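You operate a simulated robot arm through the tools that you are given. There is no shell and no other tool.

Carry out the task below with a simulated robot arm. There is one attempt and no reset: what you move stays moved.

## Task
Test the spare yellow probe, then stand it in the empty ring.
Fine: spares are in the upper orange drawer, shut it again; probe on the test block, press the purple button once, read the window before you lift it. Where these are worked on the way, their far stop is far enough and under half their travel is too little: upper orange drawer.

The check looks at the end state, three seconds after you hand in, the way a careful person would. Anything else that was tipped, shoved, dropped, spilled or broken makes it a failure.

## Robot
A 6-joint arm with a two-finger gripper, fixed in place. Base frame: the origin is at the foot of the arm, x ahead of it, y to its left, z up. Lengths are in m, angles in degrees, forces in N, time in s.
Its first joint turns from -166.0 to 166.0 degrees. Payload 2.45 kg.
The TCP is the grasp point between the finger pads, 0.02 m short of the fingertips. In the tool frame z runs along the fingers and y along their closing line. Largest opening 0.14 m; the body of the gripper starts 0.168 m behind the TCP.
Orientation is that of the tool frame in the base frame, as [roll, pitch, yaw] about the fixed x, y, z axes, in that order (R = Rz(yaw) Ry(pitch) Rx(roll)). With the fingers straight down and closing along the base's y, the tool's x points along the base's -x, its y along +y and its z along -z.

## Interface
- The arm moves only by the tool apply_moves. Its argument "increments" is a list of rows, each a list of 6 numbers: the shift along the tool's x, y, z in m, then the turn, a rotation vector about the tool's x, y, z in degrees. In form: [[tx, ty, tz, ax, ay, az], ...]. A call has 1 to 20 rows; each row is the pose to reach, as a shift and turn from the pose commanded when the call began, along the tool's axes at that moment. "grip" is the opening, from 0 (shut) to 1 (fully open), set as the call begins (left out, the last holds). A row lasts 0.2 s, in which the tool goes at most 0.05 m and 8.6 degrees; a call with a longer step from one row to the next is refused whole, and so is a gripper value outside its range. Where a pose cannot be reached the arm comes as near as it can. A force on the tool above 40 N (or 10 N above the force at the start of the call, whichever is more), or a blocked arm, ends the call early, and 0.2 s more pass. The fingers move at their own pace (about 0.045 m/s each) and stop on an object; they squeeze with about 42 N. The grip force told is the motor's: it shows also when the fingers shut on nothing. Time passes only in rows, and 0.2 s behind the last, so rows that repeat a pose let the fingers close. It gives the time, the measured TCP pose, the force on the tool (base axes), the opening and the grip force at its end, in the units of the frame above (readings bear some noise), with the torque about the TCP (base axes, N m) and any sound that the robot's microphone picked up.
- Cameras (640 x 400 px; columns grow to the right, rows downward): "scene" is fixed at [0.0463, 0.6401, 1.6594]; the picture's right is [-0.37, -0.93, 0.00], its down [-0.60, 0.24, -0.76] and it looks along [0.71, -0.28, -0.65] (base axes); focal length 329 px, centre (320, 200). "wrist" rides on the gripper at [0.078, 0.011, -0.209] in the tool frame; the picture's right is [-0.14, 0.99, 0.00], its down [-0.92, -0.13, -0.37] and it looks along [-0.37, -0.05, 0.93] (tool axes); focal length 280 px, centre (320, 200). There is no depth. A picture from a camera that has moved, and an enlarged one, comes with that camera's place and axes in the base frame and with its lens. The place of the scene camera against the robot may be out by one fixed shift of up to 0.012 m in any direction.
- capture(camera): a new picture of that camera. No time passes.
- zoom(camera, box): a new picture of the part [left, top, right, bottom] of that camera's present view, enlarged. No time passes.
- sign_off(): hands the job in; it is judged then, once.

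Nothing tells you positions but the pictures and the camera data. Unless the task says otherwise, let go and move clear before handing in.

The tools are called as name(argument=value, ...) on one line, values as JSON. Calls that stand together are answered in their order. apply_moves: Moves the arm, as the interface text tells. Its arguments: {"type":"object","properties":{"increments":{"type":"array"},"grip":{"type":"number"}},"required":["increments"]} The other tools are called the same way: capture (camera) takes a picture; zoom (camera, box) takes an enlarged picture of a part of a camera's view; sign_off () hands the job in.

At the start:

```text
clock: 0.0
ee_pos: [0.4519, 0.2315, 1.3117]
tcp_rot: [-179.9, 0.0, -180.0]
ft_force: [0.0, 0.2, 0.3]
moment: [0.02, 0.01, -0.02]
finger_gap: 0.1402
grasp_force: 0.1
```

scene: 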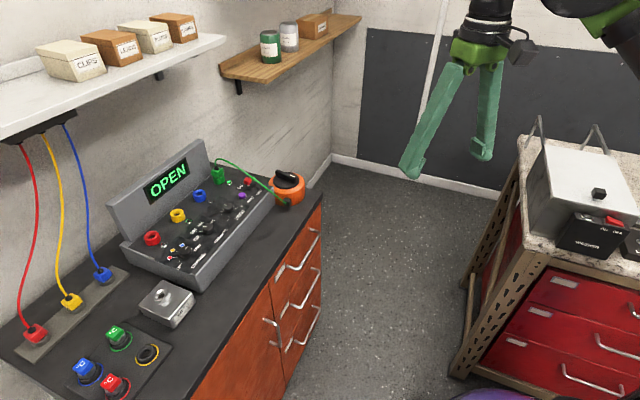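
wrist: 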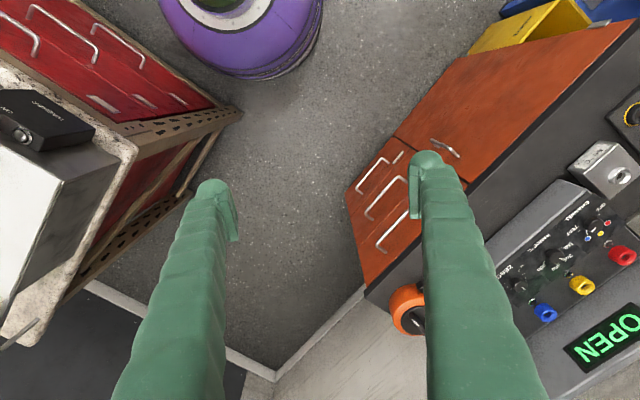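

I see a dark bench with orange drawers to the left, a test instrument reading "OPEN", a test block, and a ring stand with blue, green and red probes plus an empty ring. I'll look closer before I move anything.

zoom(camera="scene", box=[80, 130, 340, 300])

zoom(camera="scene", box=[0, 230, 240, 400])

zoom(camera="scene", box=[180, 190, 360, 400])

zoom(camera="wrist", box=[340, 0, 640, 400])

```text
2.35 times, centred on (210, 215) of scene
camera zoom: at [0.0463, 0.6401, 1.6594], right [-0.37, -0.93, 0.0], down [-0.6, 0.24, -0.76], along [0.71, -0.28, -0.65], focal length 774 px, centre (579, 165)
```

zoom: 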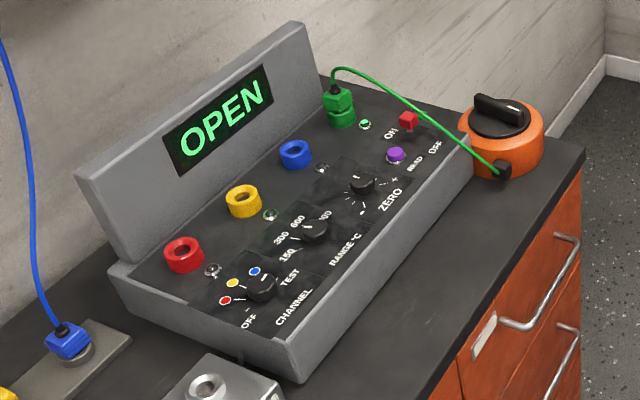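

```text
2.35 times, centred on (120, 315) of scene
camera zoom: at [0.0463, 0.6401, 1.6594], right [-0.37, -0.93, 0.0], down [-0.6, 0.24, -0.76], along [0.71, -0.28, -0.65], focal length 774 px, centre (791, -71)
```

zoom: 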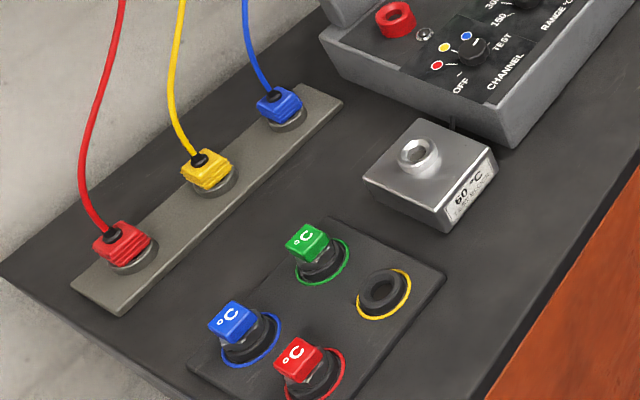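

```text
1.90 times, centred on (270, 295) of scene
camera zoom: at [0.0463, 0.6401, 1.6594], right [-0.37, -0.93, 0.0], down [-0.6, 0.24, -0.76], along [0.71, -0.28, -0.65], focal length 627 px, centre (415, 19)
```

zoom: 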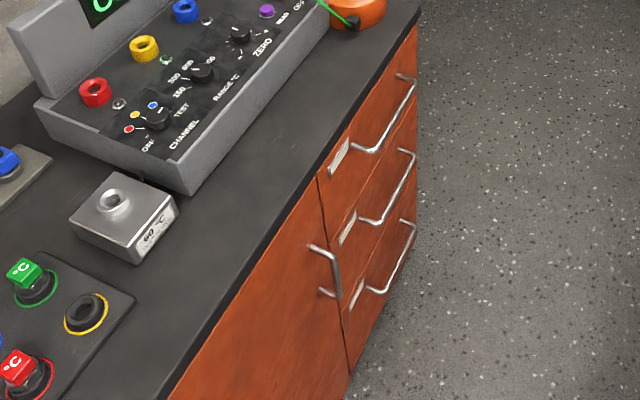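

```text
1.00 times, centred on (490, 200) of wrist (not enlarged: the box is as wide or as high as the picture)
camera zoom: at [0.375, 0.2412, 1.5216], right [0.14, 0.99, 0.0], down [0.92, -0.13, 0.37], along [0.37, -0.05, -0.93], focal length 280 px, centre (150, 200)
```

zoom: 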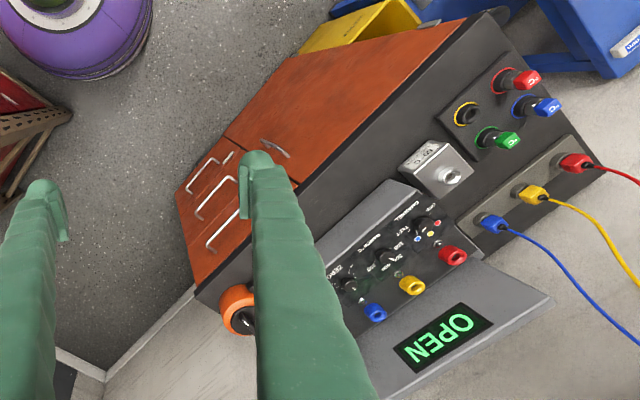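

The bench front lies on a diagonal roughly 0.84 m from the base. I'll enlarge the wrist view to pin down positions.

zoom(camera="wrist", box=[520, 40, 640, 240])

zoom(camera="wrist", box=[480, 140, 640, 240])

zoom(camera="wrist", box=[330, 120, 490, 220])

zoom(camera="wrist", box=[330, 220, 490, 320])

```text
2.00 times, centred on (580, 140) of wrist
camera zoom: at [0.375, 0.2412, 1.5216], right [0.14, 0.99, 0.0], down [0.92, -0.13, 0.37], along [0.37, -0.05, -0.93], focal length 561 px, centre (-200, 320)
```

zoom: 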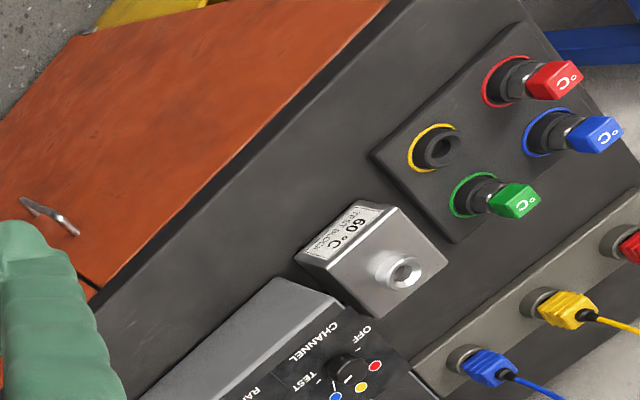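

```text
4.00 times, centred on (560, 190) of wrist
camera zoom: at [0.375, 0.2412, 1.5216], right [0.14, 0.99, 0.0], down [0.92, -0.13, 0.37], along [0.37, -0.05, -0.93], focal length 1122 px, centre (-640, 240)
```

zoom: 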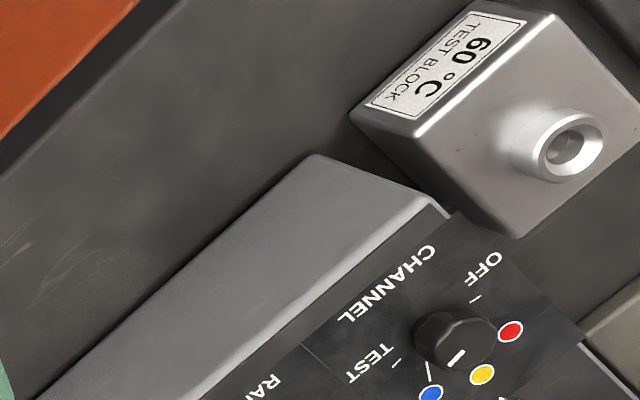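

```text
4.00 times, centred on (410, 170) of wrist
camera zoom: at [0.375, 0.2412, 1.5216], right [0.14, 0.99, 0.0], down [0.92, -0.13, 0.37], along [0.37, -0.05, -0.93], focal length 1122 px, centre (-40, 320)
```

zoom: 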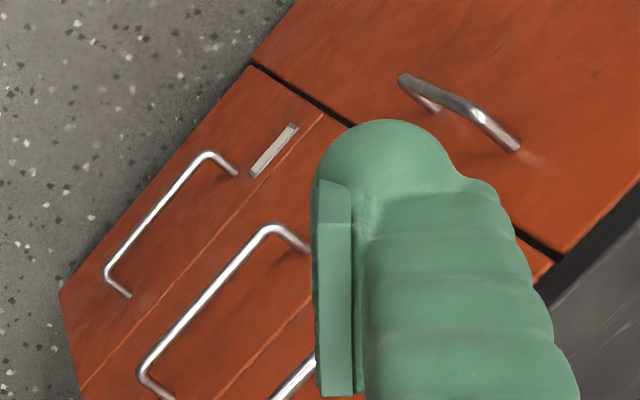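

```text
4.00 times, centred on (410, 270) of wrist
camera zoom: at [0.375, 0.2412, 1.5216], right [0.14, 0.99, 0.0], down [0.92, -0.13, 0.37], along [0.37, -0.05, -0.93], focal length 1122 px, centre (-40, -80)
```

zoom: 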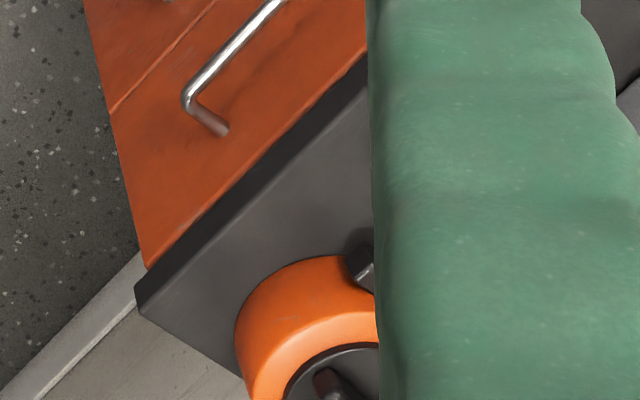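

The test block hole is at about (0.63, 0.835, 0.955). I'll turn the tool to face the bench squarely, yaw about +46°, and look again from up high in free air.

apply_moves(increments=[[0.029, 0.033, 0, 0, 0, -7.7], [0.058, 0.066, 0, 0, 0, -15.4], [0.0875, 0.0985, 0, 0, 0, -23], [0.117, 0.131, 0, 0, 0, -30.7], [0.146, 0.164, 0, 0, 0, -38.4], [0.175, 0.197, 0, 0, 0, -46], [0.175, 0.197, 0, 0, 0, -46]])

capture(camera="wrist")

capture(camera="scene")

```text
clock: 1.6
ee_pos: [0.2758, 0.4294, 1.3113]
tcp_rot: [179.9, 0.0, -133.9]
ft_force: [0.5, -0.1, -0.6]
moment: [-0.02, -0.03, 0.03]
finger_gap: 0.1399
grasp_force: 0.1
```

```text
taken
camera wrist: at [0.2163, 0.3789, 1.5213], right [-0.62, 0.79, 0.0], down [0.73, 0.57, 0.37], along [0.29, 0.23, -0.93], focal length 280 px, centre (320, 200)
```

wrist: 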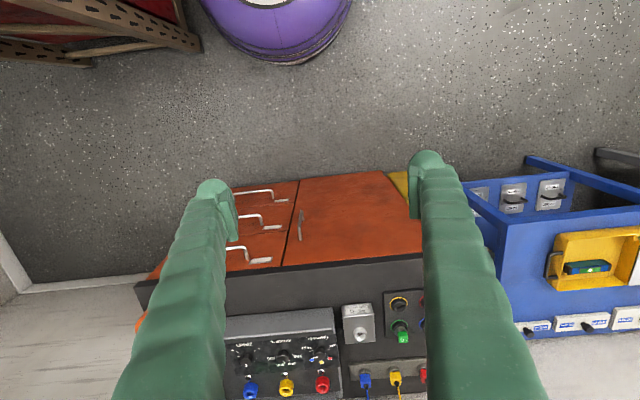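

```text
taken
```

scene: 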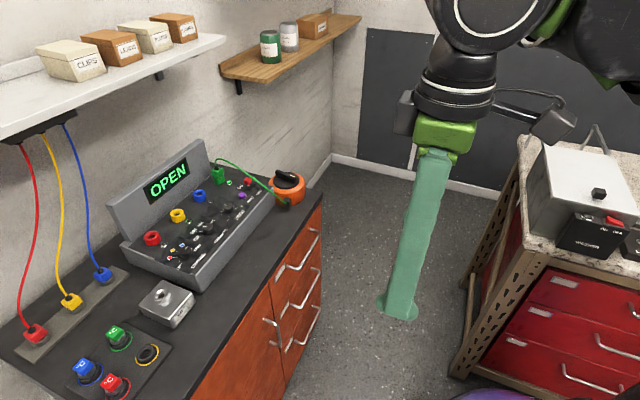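

Tool x now points away from the bench, tool y runs along it and z is down. I'll shift along the bench so the fingers don't hide the drawers and instrument.

apply_moves(increments=[[0, -0.05, 0, 0, 0, 0], [0, -0.1, 0, 0, 0, 0], [0, -0.15, 0, 0, 0, 0], [0, -0.2, 0, 0, 0, 0], [0, -0.25, 0, 0, 0, 0], [0, -0.3, 0, 0, 0, 0], [0, -0.34, 0, 0, 0, 0], [0, -0.34, 0, 0, 0, 0]])

capture(camera="wrist")

zoom(camera="wrist", box=[220, 180, 430, 380])

zoom(camera="scene", box=[250, 200, 350, 380])

```text
clock: 3.4
ee_pos: [0.5211, 0.1905, 1.3111]
tcp_rot: [180.0, 0.0, -134.0]
ft_force: [-0.3, -0.1, 0.3]
moment: [-0.01, -0.01, -0.03]
finger_gap: 0.14
grasp_force: 0.0
```

```text
taken
camera wrist: at [0.4612, 0.1416, 1.521], right [-0.62, 0.79, 0.0], down [0.73, 0.57, 0.37], along [0.29, 0.23, -0.93], focal length 280 px, centre (320, 200)
```

wrist: 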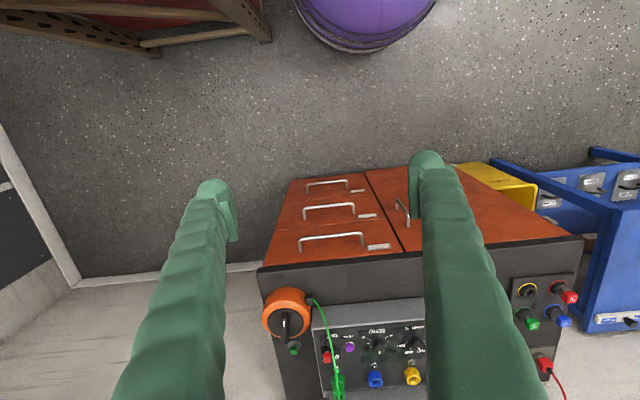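

```text
2.00 times, centred on (325, 280) of wrist
camera zoom: at [0.4612, 0.1416, 1.521], right [-0.62, 0.79, 0.0], down [0.73, 0.57, 0.37], along [0.29, 0.23, -0.93], focal length 561 px, centre (310, 40)
```

zoom: 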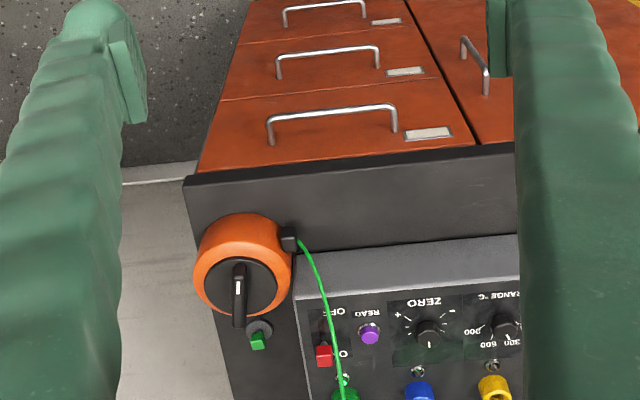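

```text
2.22 times, centred on (300, 290) of scene
camera zoom: at [0.0463, 0.6401, 1.6594], right [-0.37, -0.93, 0.0], down [-0.6, 0.24, -0.76], along [0.71, -0.28, -0.65], focal length 731 px, centre (364, 0)
```

zoom: 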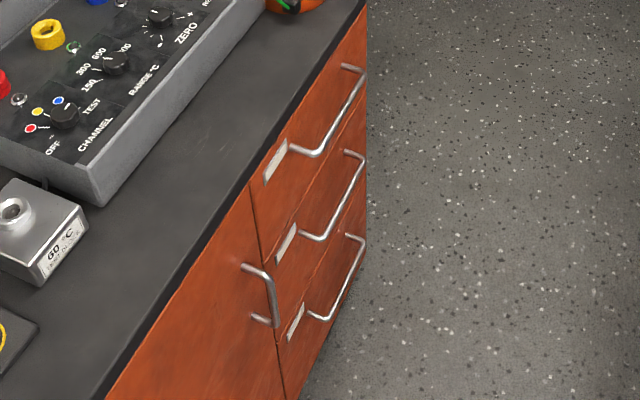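

The upper drawer handle is about 0.18 m long and runs along the bench, centred near (0.75, 0.41, 0.815). I'll check the instrument panel, block and ring stand in detail.

zoom(camera="scene", box=[150, 220, 230, 270])

zoom(camera="scene", box=[200, 150, 310, 220])

zoom(camera="scene", box=[60, 270, 200, 400])

zoom(camera="wrist", box=[250, 220, 410, 320])

zoom(camera="wrist", box=[480, 250, 640, 390])

```text
8.00 times, centred on (190, 245) of scene
camera zoom: at [0.0463, 0.6401, 1.6594], right [-0.37, -0.93, 0.0], down [-0.6, 0.24, -0.76], along [0.71, -0.28, -0.65], focal length 2633 px, centre (1360, -160)
```

zoom: 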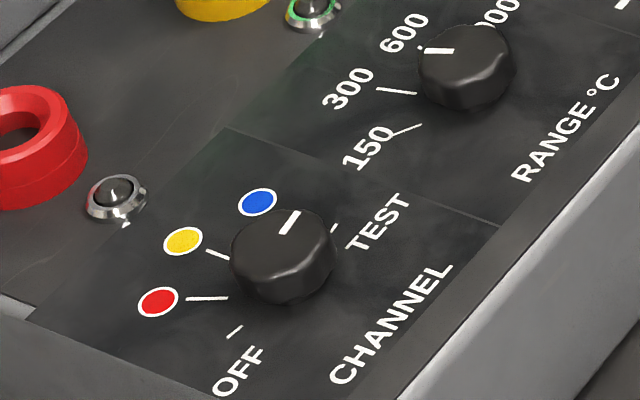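

```text
5.71 times, centred on (255, 185) of scene
camera zoom: at [0.0463, 0.6401, 1.6594], right [-0.37, -0.93, 0.0], down [-0.6, 0.24, -0.76], along [0.71, -0.28, -0.65], focal length 1881 px, centre (691, 286)
```

zoom: 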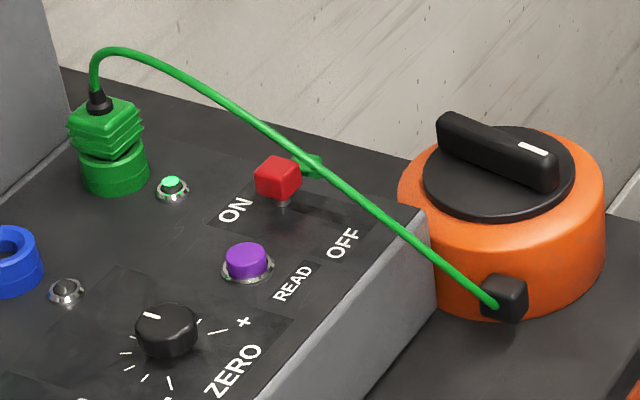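

```text
3.08 times, centred on (130, 335) of scene
camera zoom: at [0.0463, 0.6401, 1.6594], right [-0.37, -0.93, 0.0], down [-0.6, 0.24, -0.76], along [0.71, -0.28, -0.65], focal length 1013 px, centre (905, -215)
```

zoom: 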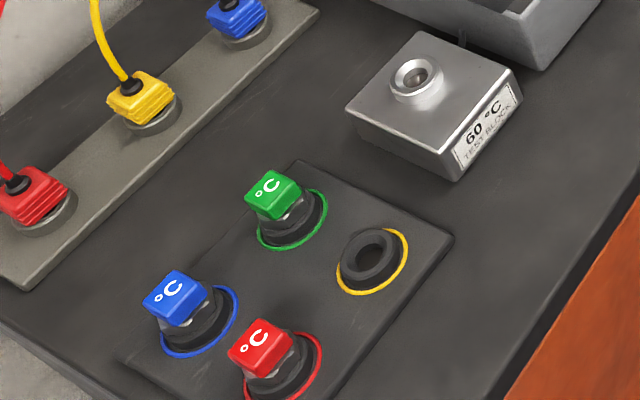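

```text
4.00 times, centred on (330, 270) of wrist
camera zoom: at [0.4612, 0.1416, 1.521], right [-0.62, 0.79, 0.0], down [0.73, 0.57, 0.37], along [0.29, 0.23, -0.93], focal length 1122 px, centre (280, -80)
```

zoom: 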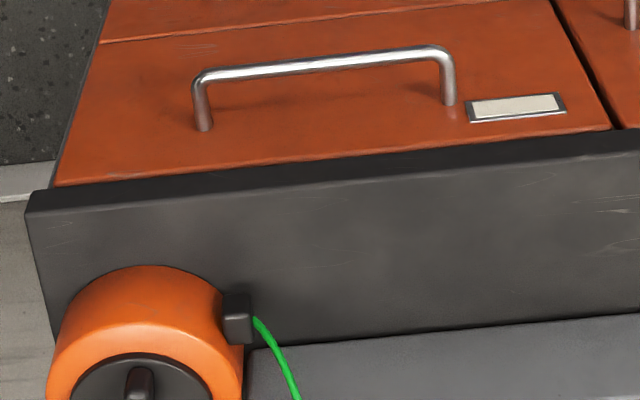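

```text
2.86 times, centred on (560, 320) of wrist
camera zoom: at [0.4612, 0.1416, 1.521], right [-0.62, 0.79, 0.0], down [0.73, 0.57, 0.37], along [0.29, 0.23, -0.93], focal length 801 px, centre (-366, -143)
```

zoom: 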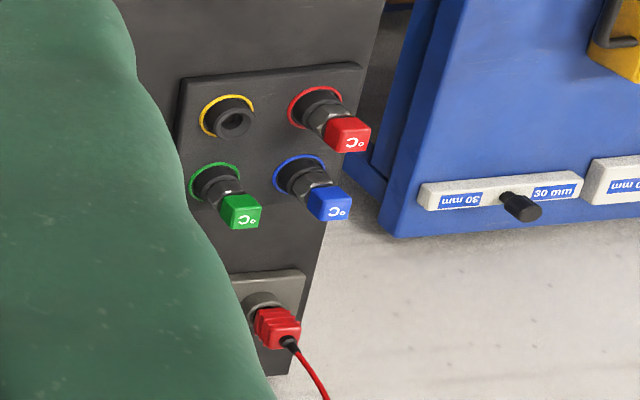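

The purple READ button is near (0.888, 0.573, 0.997) and the handle bar near (0.751, 0.412, 0.815), with about 3 cm clear behind it. Next I'll turn the tool so the fingers close along the drawer's pull direction, and hover above the handle.

apply_moves(increments=[[-0.027, -0.001, 0, 0, 0, 8.2], [-0.054, -0.002, 0, 0, 0, 16.4], [-0.081, -0.003, 0, 0, 0, 24.6], [-0.108, -0.004, 0, 0, 0, 32.8], [-0.135, -0.005, 0, 0, 0, 41], [-0.162, -0.006, 0, 0, 0, 49.2], [-0.189, -0.007, 0, 0, 0, 57.4], [-0.216, -0.008, 0, 0, 0, 65.6], [-0.243, -0.009, 0, 0, 0, 73.8], [-0.26, -0.01, 0, 0, 0, 82], [-0.26, -0.01, 0, 0, 0, 90], [-0.26, -0.01, 0, 0, 0, 90]])

capture(camera="wrist")

capture(camera="scene")

```text
clock: 6.0
ee_pos: [0.6957, 0.3651, 1.2911]
tcp_rot: [-180.0, 0.0, 135.9]
ft_force: [-1.4, -0.5, 0.6]
moment: [0.03, -0.06, 0.0]
finger_gap: 0.1398
grasp_force: 0.1
out of reach, approached as far as the arm can: row 9, 10, 11, 12
```

```text
taken
camera wrist: at [0.6483, 0.427, 1.5008], right [0.79, 0.62, 0.0], down [0.57, -0.73, 0.37], along [0.23, -0.29, -0.93], focal length 280 px, centre (320, 200)
```

wrist: 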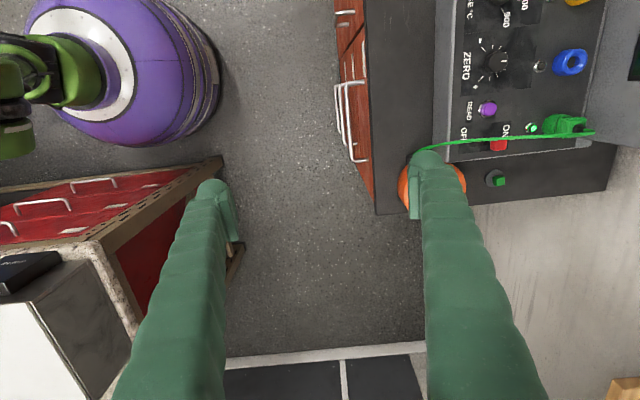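

```text
taken
```

scene: 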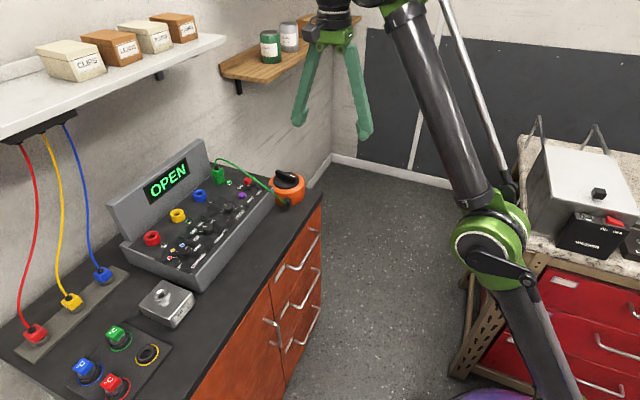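

At this height the reach ends near r = 0.79, and lower down it is longer. I'll descend in front of the bench, not over it, and look at the handle from close by.

apply_moves(increments=[[0, 0, 0.04, 0, 0, 0], [0, 0, 0.08, 0, 0, 0], [0, 0, 0.12, 0, 0, 0], [0, 0, 0.16, 0, 0, 0], [0, 0, 0.2, 0, 0, 0], [0, 0, 0.24, 0, 0, 0], [0, 0, 0.24, 0, 0, 0]], grip=0.5)

capture(camera="wrist")

capture(camera="scene")

```text
clock: 7.6
ee_pos: [0.7936, 0.4211, 1.1127]
tcp_rot: [-179.9, -0.1, 136.0]
ft_force: [-0.3, -0.3, -1.1]
moment: [-0.01, -0.01, 0.0]
finger_gap: 0.0699
grasp_force: 0.1
out of reach, approached as far as the arm can: row 1, 2, 3, 4, 5, 6, 7
```

```text
taken
camera wrist: at [0.7464, 0.4816, 1.3234], right [0.79, 0.62, 0.0], down [0.57, -0.73, 0.37], along [0.23, -0.29, -0.93], focal length 280 px, centre (320, 200)
```

wrist: 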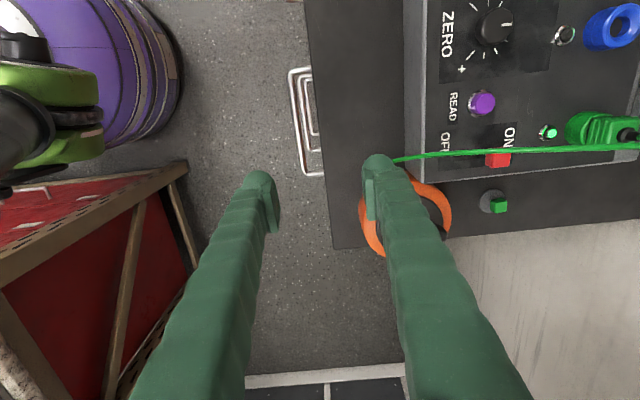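

```text
taken
```

scene: 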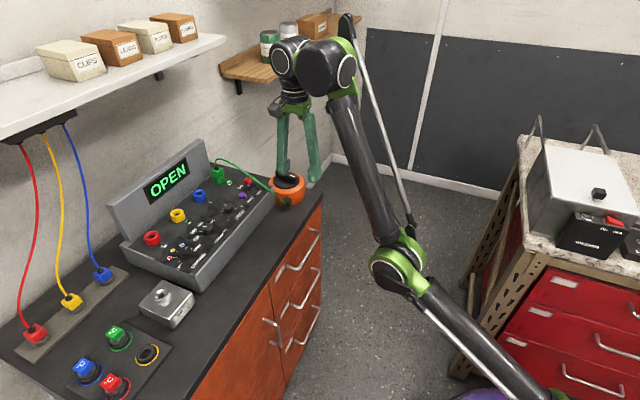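

The arm drifted outward more than I commanded while it was near its reach limit. I'll hold still for one row to see how the commanded pose relates to the measured one.

apply_moves(increments=[[0, 0, 0, 0, 0, 0]])

```text
clock: 8.0
ee_pos: [0.7943, 0.42, 1.1137]
tcp_rot: [-179.9, -0.1, 136.1]
ft_force: [0.3, 0.6, -0.2]
moment: [0.02, 0.03, 0.0]
finger_gap: 0.0704
grasp_force: 0.1
```

Held still, the pose is reachable: the arm was sliding along its outstretched limit. I'll pull back inward to bend the elbow again.

apply_moves(increments=[[0.006, -0.019, 0.005, 0, 0, 0], [0.012, -0.038, 0.01, 0, 0, 0], [0.018, -0.057, 0.015, 0, 0, 0], [0.024, -0.076, 0.02, 0, 0, 0], [0.03, -0.095, 0.025, 0, 0, 0], [0.03, -0.095, 0.025, 0, 0, 0]])

```text
clock: 9.4
ee_pos: [0.7897, 0.4155, 1.1256]
tcp_rot: [-179.9, -0.1, 135.9]
ft_force: [-0.3, 0.0, -0.3]
moment: [0.02, 0.01, -0.02]
finger_gap: 0.07
grasp_force: 0.2
out of reach, approached as far as the arm can: row 1, 2, 3, 4, 5, 6
```

The arm is stuck at its straight-elbow limit. I'll draw the tool inward while tilting the fingers a little toward the base so the elbow bends, all in free air away from the bench.

apply_moves(increments=[[0.0139, -0.0428, 0, 7.6, 2.48, 0], [0.0279, -0.0856, 0, 15.2, 4.96, 0], [0.0418, -0.1284, 0, 22.8, 7.44, 0], [0.0558, -0.1712, 0, 30.4, 9.92, 0], [0.0697, -0.214, 0, 30.4, 9.92, 0], [0.0837, -0.2568, 0, 30.4, 9.92, 0], [0.0976, -0.2996, 0, 30.4, 9.92, 0], [0.0976, -0.2996, 0, 30.4, 9.92, 0]])

capture(camera="scene")

```text
clock: 11.2
ee_pos: [0.6362, 0.3399, 1.2182]
tcp_rot: [-155.9, -7.8, 134.4]
ft_force: [5.5, 4.1, -4.0]
moment: [0.07, -0.03, 0.0]
finger_gap: 0.065
grasp_force: 0.1
out of reach, approached as far as the arm can: row 2, 3, 4, 5, 6, 7, 8
```

```text
taken
```

scene: 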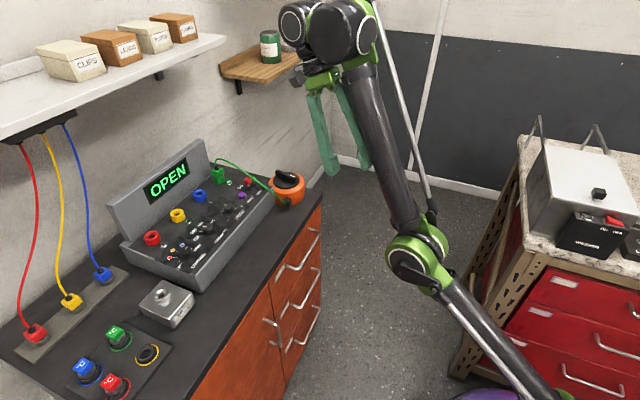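

The fingers look close to the robot's own forearm, and the elbow seems to have flipped under. I'll study the arm shape before the next move.

zoom(camera="scene", box=[260, 0, 600, 400])

capture(camera="wrist")

```text
1.00 times, centred on (430, 200) of scene (not enlarged: the box is as wide or as high as the picture)
camera zoom: at [0.0463, 0.6401, 1.6594], right [-0.37, -0.93, 0.0], down [-0.6, 0.24, -0.76], along [0.71, -0.28, -0.65], focal length 329 px, centre (210, 200)
```

zoom: 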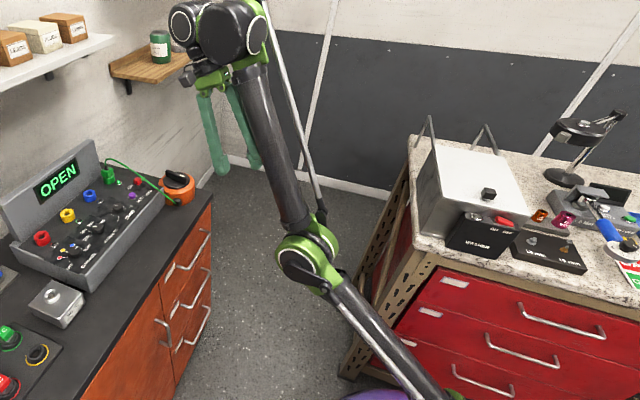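

```text
taken
camera wrist: at [0.6692, 0.4448, 1.4142], right [0.7, 0.57, -0.42], down [0.7, -0.67, 0.26], along [-0.13, -0.48, -0.87], focal length 280 px, centre (320, 200)
```

wrist: 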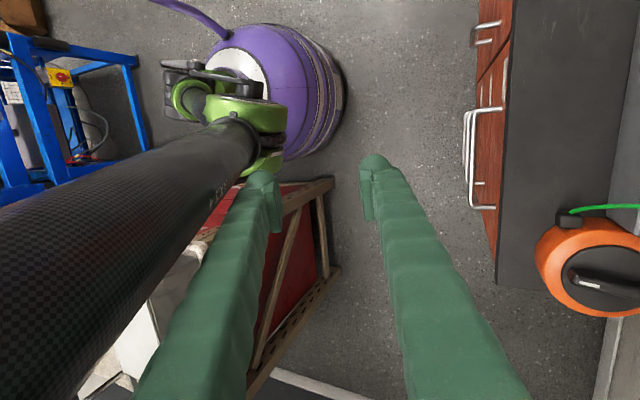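

The forearm has ended up below the tool, with one finger touching it. I'll swing the fingers back to vertical to free them, then rotate away from the bench before unfolding the elbow.

apply_moves(increments=[[-0.0129, 0.0396, -0.0031, -7.6, -2.48, 0], [-0.0255, 0.0785, -0.0124, -15.2, -4.96, 0], [-0.0377, 0.1163, -0.0267, -22.8, -7.44, 0], [-0.0377, 0.1163, -0.0267, -22.8, -7.44, 0]])

```text
clock: 12.2
ee_pos: [0.7465, 0.4005, 1.1887]
tcp_rot: [-178.7, -0.5, 135.9]
ft_force: [-0.3, 0.5, -0.2]
moment: [0.02, 0.02, 0.03]
finger_gap: 0.0701
grasp_force: 0.0
out of reach, approached as far as the arm can: row 3, 4
```

The fingers are free and the tool is vertical again. Next is a pure base swing away from the bench, about −18°.

apply_moves(increments=[[-0.0419, -0.0146, 0, 0, 0, 3], [-0.083, -0.0315, 0, 0, 0, 6], [-0.1231, -0.0503, 0, 0, 0, 9], [-0.1621, -0.0712, 0, 0, 0, 12], [-0.2001, -0.0942, 0, 0, 0, 15], [-0.2367, -0.1191, 0, 0, 0, 18], [-0.2367, -0.1191, 0, 0, 0, 18]])

capture(camera="scene")

capture(camera="wrist")

```text
clock: 13.8
ee_pos: [0.8362, 0.1502, 1.1907]
tcp_rot: [-178.7, -0.2, 117.8]
ft_force: [0.3, -0.6, 0.1]
moment: [0.03, -0.06, 0.02]
finger_gap: 0.0698
grasp_force: 0.1
```

```text
taken
```

scene: 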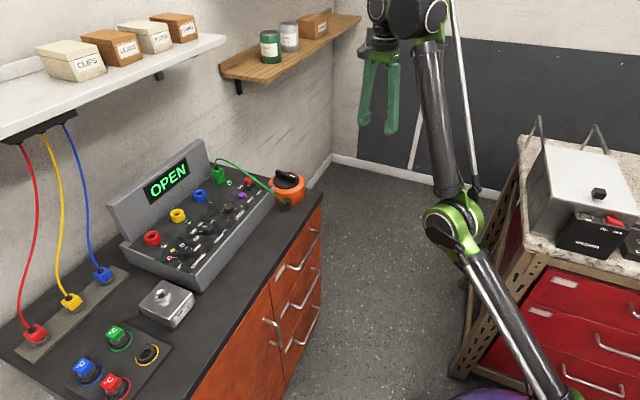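

```text
taken
camera wrist: at [0.8154, 0.2258, 1.4014], right [0.94, 0.34, -0.02], down [0.33, -0.87, 0.37], along [0.11, -0.35, -0.93], focal length 280 px, centre (320, 200)
```

wrist: 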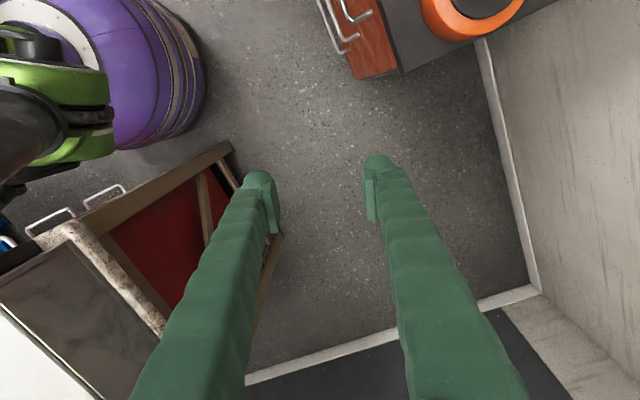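

The base swing was clean. Next I'll stretch the arm up and outward over open floor with the fingers tilted outward, so the elbow straightens.

apply_moves(increments=[[-0.0106, 0.0334, -0.0275, -5.96, -1.89, 0], [-0.0212, 0.0667, -0.055, -11.91, -3.78, 0], [-0.0317, 0.1, -0.0825, -17.87, -5.66, 0], [-0.0423, 0.1334, -0.11, -23.83, -7.55, 0], [-0.0529, 0.1668, -0.1375, -29.78, -9.44, 0], [-0.0635, 0.2, -0.165, -35.74, -11.33, 0], [-0.074, 0.2335, -0.1925, -41.7, -13.2, 0], [-0.0846, 0.2668, -0.22, -47.65, -15.1, 0], [-0.0846, 0.2668, -0.22, -47.65, -15.1, 0]])

capture(camera="scene")

```text
clock: 15.8
ee_pos: [1.0677, 0.195, 1.3506]
tcp_rot: [132.5, 13.5, 112.3]
ft_force: [-0.5, 0.1, 0.1]
moment: [0.0, -0.04, 0.0]
finger_gap: 0.0699
grasp_force: 0.0
out of reach, approached as far as the arm can: row 2, 3, 4, 5, 6, 7, 8, 9
```

```text
taken
```

scene: 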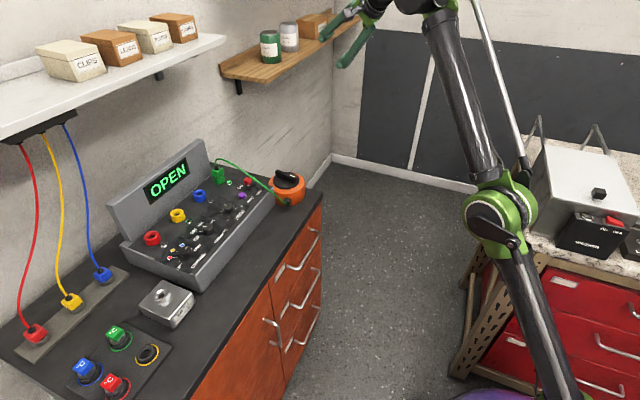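

The arm now looks straight in the scene view. I'll swing the tool from outward to vertical about the wrist, which should bend the elbow upward, then check.

apply_moves(increments=[[0.0121, -0.0375, -0.0026, 6.66, 2.16, 0], [0.0241, -0.0745, -0.0096, 13.32, 4.32, 0], [0.0358, -0.1106, -0.021, 19.98, 6.48, 0], [0.0469, -0.1451, -0.0366, 26.64, 8.64, 0], [0.0574, -0.1775, -0.0561, 33.31, 10.79, 0], [0.0671, -0.2076, -0.0792, 39.97, 12.95, 0], [0.0759, -0.2348, -0.1058, 46.63, 15.11, 0], [0.0759, -0.2348, -0.1058, 46.63, 15.11, 0]])

capture(camera="scene")

```text
clock: 17.6
ee_pos: [0.8307, 0.1517, 1.2338]
tcp_rot: [-179.7, -0.1, 118.2]
ft_force: [1.0, 0.2, 0.5]
moment: [0.03, 0.0, 0.03]
finger_gap: 0.0699
grasp_force: 0.0
```

```text
taken
```

scene: 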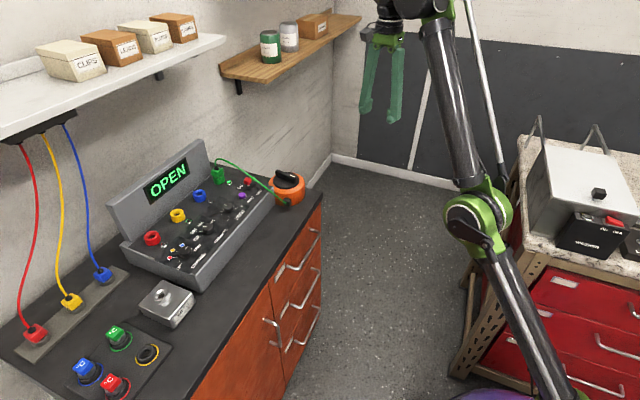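

The elbow still bends the wrong way. I'll repeat the stretch with the wrist held past full reach while the tool swings through, so the elbow can cross over to the upper side.

apply_moves(increments=[[-0.0124, 0.0385, -0.0291, -7.14, -2.3, 0], [-0.0248, 0.077, -0.0582, -14.28, -4.6, 0], [-0.0372, 0.1155, -0.0873, -21.42, -6.9, 0], [-0.0496, 0.154, -0.1164, -28.56, -9.2, 0], [-0.062, 0.1925, -0.1456, -35.7, -11.5, 0], [-0.0744, 0.231, -0.1747, -42.84, -13.8, 0], [-0.0868, 0.2695, -0.2038, -49.98, -16.1, 0], [-0.0992, 0.308, -0.2329, -57.13, -18.4, 0], [-0.1116, 0.3466, -0.262, -64.27, -20.7, 0], [-0.1021, 0.3171, -0.231, -64.27, -20.7, 0], [-0.0965, 0.2994, -0.1939, -56.65, -18.25, 0], [-0.0892, 0.2769, -0.1594, -49.03, -15.8, 0], [-0.0805, 0.2499, -0.1286, -41.42, -13.34, 0], [-0.0706, 0.2192, -0.102, -33.8, -10.89, 0], [-0.0597, 0.1852, -0.0801, -26.18, -8.43, 0], [-0.0479, 0.1486, -0.0634, -18.57, -5.98, 0], [-0.0355, 0.1103, -0.0522, -10.95, -3.53, 0], [-0.0228, 0.0707, -0.0468, -3.33, -1.07, 0], [-0.01, 0.0309, -0.0471, 4.28, 1.38, 0]])

capture(camera="scene")

```text
clock: 21.6
ee_pos: [0.812, 0.1498, 1.2356]
tcp_rot: [-175.5, -1.5, 118.0]
ft_force: [-1.5, -0.4, -0.2]
moment: [-0.02, -0.11, -0.01]
finger_gap: 0.07
grasp_force: 0.0
out of reach, approached as far as the arm can: row 1, 2, 3, 4, 5, 6, 7, 8, 9, 10, 11, 12, 13, 14, 15, 16, 17, 18, 19
```

```text
taken
```

scene: 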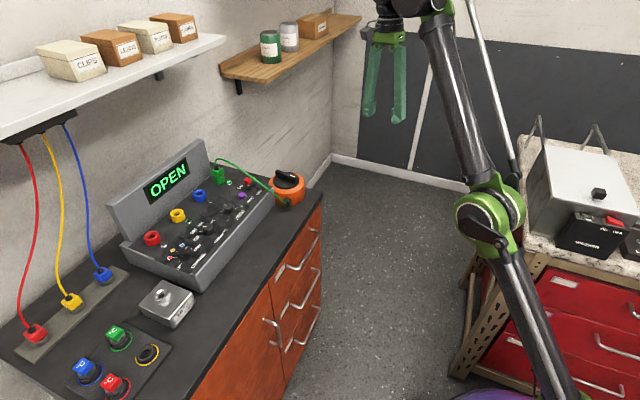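

The arm is straight again. I'll ease inward a little with a small extra inward tilt and see which way the elbow goes.

apply_moves(increments=[[0.0061, -0.019, 0.01, 5.7, 1.84, 0], [0.0123, -0.0381, 0.02, 11.4, 3.68, 0], [0.0184, -0.0571, 0.03, 11.4, 3.68, 0], [0.0245, -0.0762, 0.04, 11.4, 3.68, 0], [0.0245, -0.0762, 0.04, 11.4, 3.68, 0]])

capture(camera="scene")

```text
clock: 22.8
ee_pos: [0.7478, 0.1358, 1.2117]
tcp_rot: [-164.0, -5.1, 117.5]
ft_force: [0.4, -0.6, 1.0]
moment: [0.0, 0.0, 0.0]
finger_gap: 0.07
grasp_force: 0.1
out of reach, approached as far as the arm can: row 4, 5
```

```text
taken
```

scene: 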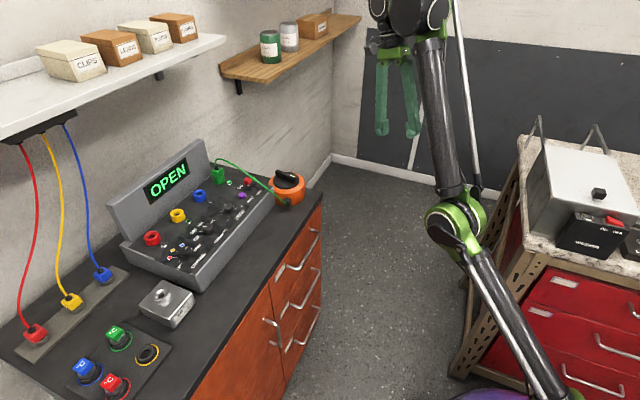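

The elbow joint seems to sit at a small limit just past straight. I'll point the fingers fully outward and high over open floor, stretch to straight and hold, then swing through more carefully.

apply_moves(increments=[[-0.008, 0.0248, -0.0368, -7.99, -2.58, 0], [-0.016, 0.0496, -0.0737, -15.98, -5.17, 0], [-0.0241, 0.0744, -0.1105, -23.97, -7.75, 0], [-0.0321, 0.0992, -0.1473, -31.96, -10.34, 0], [-0.0401, 0.124, -0.1841, -39.95, -12.92, 0], [-0.0481, 0.1488, -0.221, -47.94, -15.51, 0], [-0.0561, 0.1736, -0.2578, -55.93, -18.09, 0], [-0.0642, 0.1984, -0.2947, -63.92, -20.68, 0], [-0.0722, 0.2232, -0.3315, -71.91, -23.26, 0], [-0.0802, 0.248, -0.3683, -79.9, -25.85, 0], [-0.0882, 0.2728, -0.4052, -87.89, -28.43, 0], [-0.0962, 0.2976, -0.442, -95.88, -31.02, 0], [-0.0962, 0.2976, -0.442, -95.88, -31.02, 0], [-0.0962, 0.2976, -0.442, -95.88, -31.02, 0], [-0.0962, 0.2976, -0.442, -95.88, -31.02, 0]])

capture(camera="scene")

capture(camera="wrist")

```text
clock: 26.0
ee_pos: [1.1471, 0.2086, 1.5217]
tcp_rot: [96.2, 17.8, 102.0]
ft_force: [0.5, -0.4, -0.4]
moment: [0.01, 0.03, -0.03]
finger_gap: 0.07
grasp_force: 0.0
out of reach, approached as far as the arm can: row 2, 3, 4, 5, 6, 7, 8, 9, 10, 11, 12, 13, 14, 15
```

```text
taken
```

scene: 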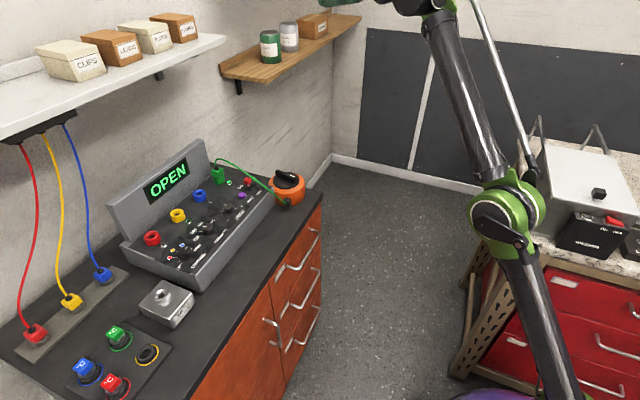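

```text
taken
camera wrist: at [0.9295, 0.2473, 1.5299], right [0.07, 0.19, 0.98], down [-0.18, -0.96, 0.2], along [0.98, -0.19, -0.03], focal length 280 px, centre (320, 200)
```

wrist: 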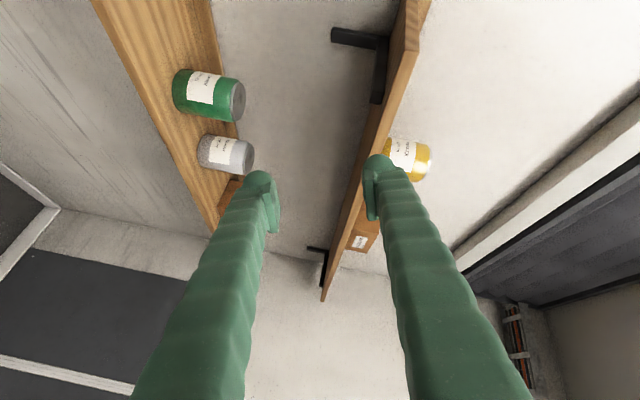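

With the fingers pointing outward, the elbow seems to have moved to the upper side of the line. I'll bring the wrist inward a few centimetres here to see if it keeps folding upward.

apply_moves(increments=[[-0.0019, 0.0059, -0.0133, -3.71, -1.2, 0], [-0.0041, 0.0123, -0.0282, -7.52, -2.43, 0], [0.0006, -0.0026, -0.0408, -7.52, -2.43, 0], [0.0054, -0.0174, -0.0533, -7.52, -2.43, 0], [0.0054, -0.0174, -0.0533, -7.52, -2.43, 0]])

capture(camera="scene")

```text
clock: 27.2
ee_pos: [1.0935, 0.1979, 1.5086]
tcp_rot: [87.9, 18.0, 99.5]
ft_force: [-0.8, 0.9, 0.1]
moment: [0.02, -0.01, -0.01]
finger_gap: 0.0698
grasp_force: 0.0
out of reach, approached as far as the arm can: row 2
```

```text
taken
```

scene: 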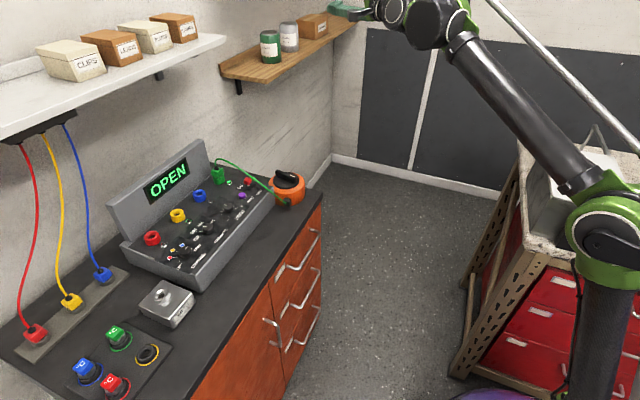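

That worked: the elbow is now clearly on the upper side, and from here I'll stay well inside full reach. Next I'll bring the tool back to vertical at a comfortable pose.

apply_moves(increments=[[0.0082, -0.0256, -0.0382, 7.96, 2.59, 0], [0.0165, -0.0511, -0.0765, 15.91, 5.17, 0], [0.0247, -0.0767, -0.1147, 23.87, 7.76, 0], [0.033, -0.1023, -0.1529, 31.82, 10.35, 0], [0.0412, -0.1279, -0.1911, 39.78, 12.94, 0], [0.0494, -0.1534, -0.2294, 47.73, 15.52, 0], [0.0577, -0.179, -0.2676, 55.69, 18.11, 0], [0.0659, -0.2046, -0.3058, 63.64, 20.7, 0], [0.0742, -0.2301, -0.3441, 71.6, 23.28, 0], [0.0824, -0.2557, -0.3823, 79.55, 25.87, 0], [0.0906, -0.2813, -0.4205, 87.5, 28.46, 0], [0.0906, -0.2813, -0.4205, 87.5, 28.46, 0]])

capture(camera="scene")

```text
clock: 29.8
ee_pos: [0.6899, 0.1259, 1.1988]
tcp_rot: [-180.0, -0.1, 118.2]
ft_force: [-0.6, 1.0, 0.7]
moment: [-0.02, 0.02, 0.01]
finger_gap: 0.0702
grasp_force: 0.1
```

```text
taken
```

scene: 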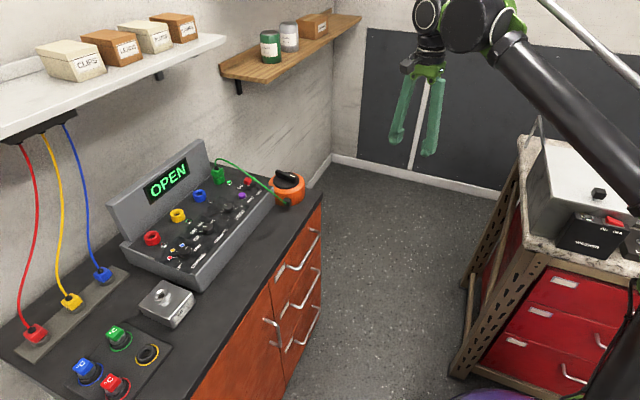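

Elbow up, tool vertical. I'll move to a spot just in front of and above the upper drawer handle, fingers closing along the pull direction, and look.

apply_moves(increments=[[0.0293, 0.0191, 0.0214, 0, 0, -2.54], [0.0586, 0.0382, 0.0429, 0, 0, -5.09], [0.0879, 0.0573, 0.0643, 0, 0, -7.63], [0.1172, 0.0765, 0.0857, 0, 0, -10.17], [0.1465, 0.0956, 0.1071, 0, 0, -12.71], [0.1758, 0.1147, 0.1286, 0, 0, -15.26], [0.2051, 0.1338, 0.15, 0, 0, -17.8], [0.2051, 0.1338, 0.15, 0, 0, -17.8]])

capture(camera="wrist")

capture(camera="scene")

```text
clock: 31.6
ee_pos: [0.7122, 0.3696, 1.0492]
tcp_rot: [-179.9, -0.1, 136.1]
ft_force: [-0.1, 0.4, 0.1]
moment: [-0.01, -0.01, 0.0]
finger_gap: 0.0699
grasp_force: 0.2
```

```text
taken
camera wrist: at [0.6648, 0.4315, 1.2597], right [0.79, 0.62, 0.0], down [0.57, -0.73, 0.37], along [0.23, -0.29, -0.93], focal length 280 px, centre (320, 200)
```

wrist: 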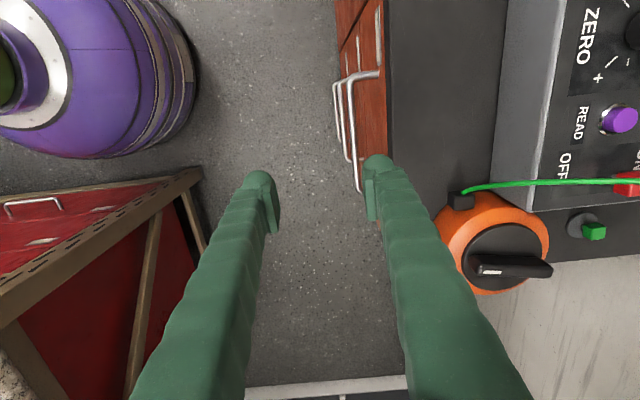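

```text
taken
```

scene: 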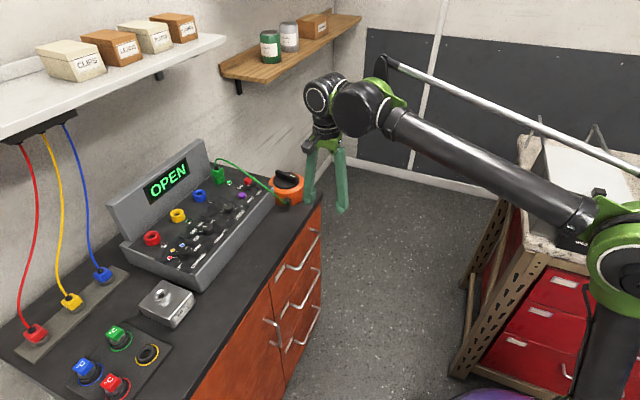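

zoom(camera="wrist", box=[300, 20, 460, 120])

zoom(camera="wrist", box=[300, 100, 460, 200])

```text
4.00 times, centred on (380, 70) of wrist
camera zoom: at [0.6648, 0.4315, 1.2597], right [0.79, 0.62, 0.0], down [0.57, -0.73, 0.37], along [0.23, -0.29, -0.93], focal length 1122 px, centre (80, 720)
```

zoom: 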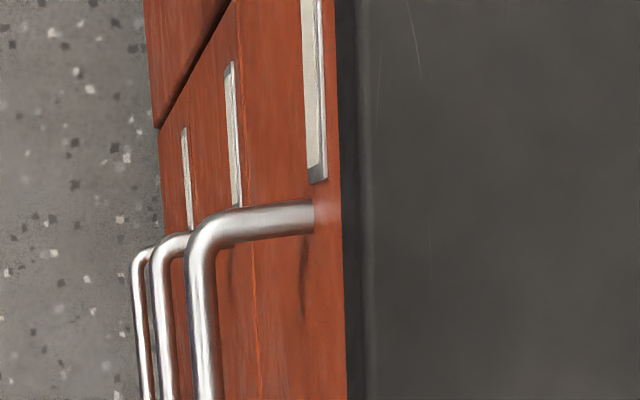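

```text
4.00 times, centred on (380, 150) of wrist
camera zoom: at [0.6648, 0.4315, 1.2597], right [0.79, 0.62, 0.0], down [0.57, -0.73, 0.37], along [0.23, -0.29, -0.93], focal length 1122 px, centre (80, 400)
```

zoom: 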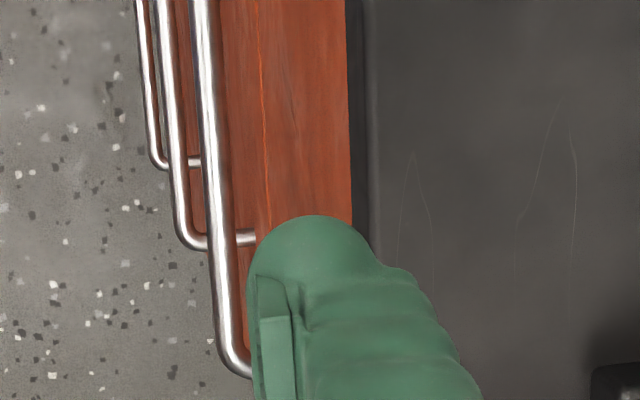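

The bar is at n≈0.819, z≈0.815 and the drawer face at n≈0.860, leaving about 36 mm behind the bar. I'll narrow the fingers to about 36 mm, move over the bar, and stop just above the bench top to check.

apply_moves(increments=[[-0.0005, 0.018, 0.03, 0, 0, 0], [-0.0008, 0.036, 0.06, 0, 0, 0], [-0.0012, 0.0535, 0.09, 0, 0, 0], [-0.0012, 0.0535, 0.12, 0, 0, 0], [-0.0012, 0.0535, 0.12, 0, 0, 0]], grip=0.26)

capture(camera="wrist")

zoom(camera="wrist", box=[260, 100, 420, 200])

zoom(camera="scene", box=[240, 120, 400, 320])

```text
clock: 32.8
ee_pos: [0.7482, 0.4081, 0.9289]
tcp_rot: [179.9, -0.2, 136.0]
ft_force: [-0.1, 0.3, -0.8]
moment: [-0.01, 0.02, 0.02]
finger_gap: 0.0364
grasp_force: 0.1
```

```text
taken
camera wrist: at [0.7014, 0.4685, 1.1396], right [0.79, 0.62, 0.0], down [0.57, -0.73, 0.37], along [0.23, -0.29, -0.93], focal length 280 px, centre (320, 200)
```

wrist: 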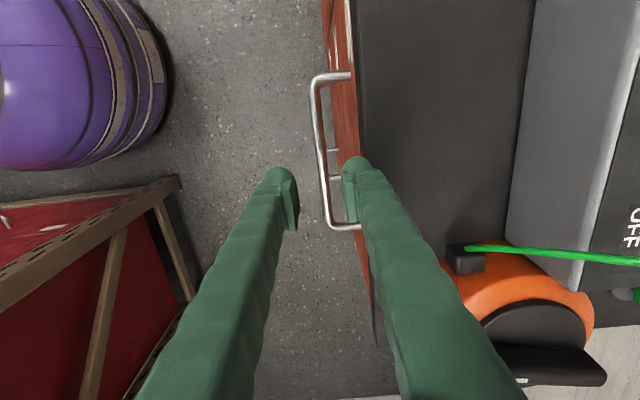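

```text
4.00 times, centred on (340, 150) of wrist
camera zoom: at [0.7014, 0.4685, 1.1396], right [0.79, 0.62, 0.0], down [0.57, -0.73, 0.37], along [0.23, -0.29, -0.93], focal length 1122 px, centre (240, 400)
```

zoom: 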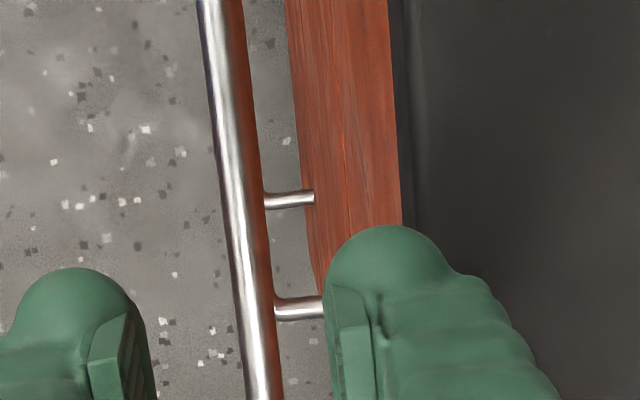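

```text
2.00 times, centred on (320, 220) of scene
camera zoom: at [0.0463, 0.6401, 1.6594], right [-0.37, -0.93, 0.0], down [-0.6, 0.24, -0.76], along [0.71, -0.28, -0.65], focal length 658 px, centre (320, 160)
```

zoom: 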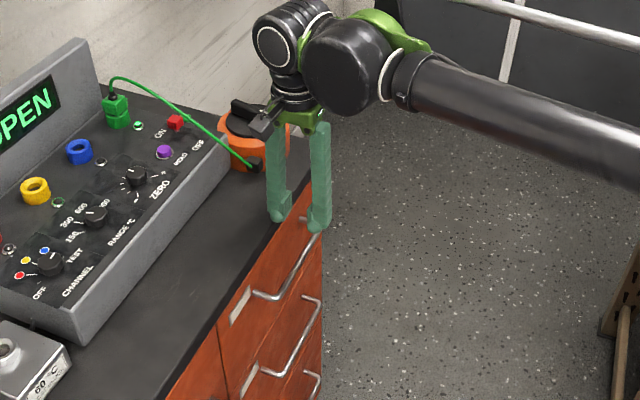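

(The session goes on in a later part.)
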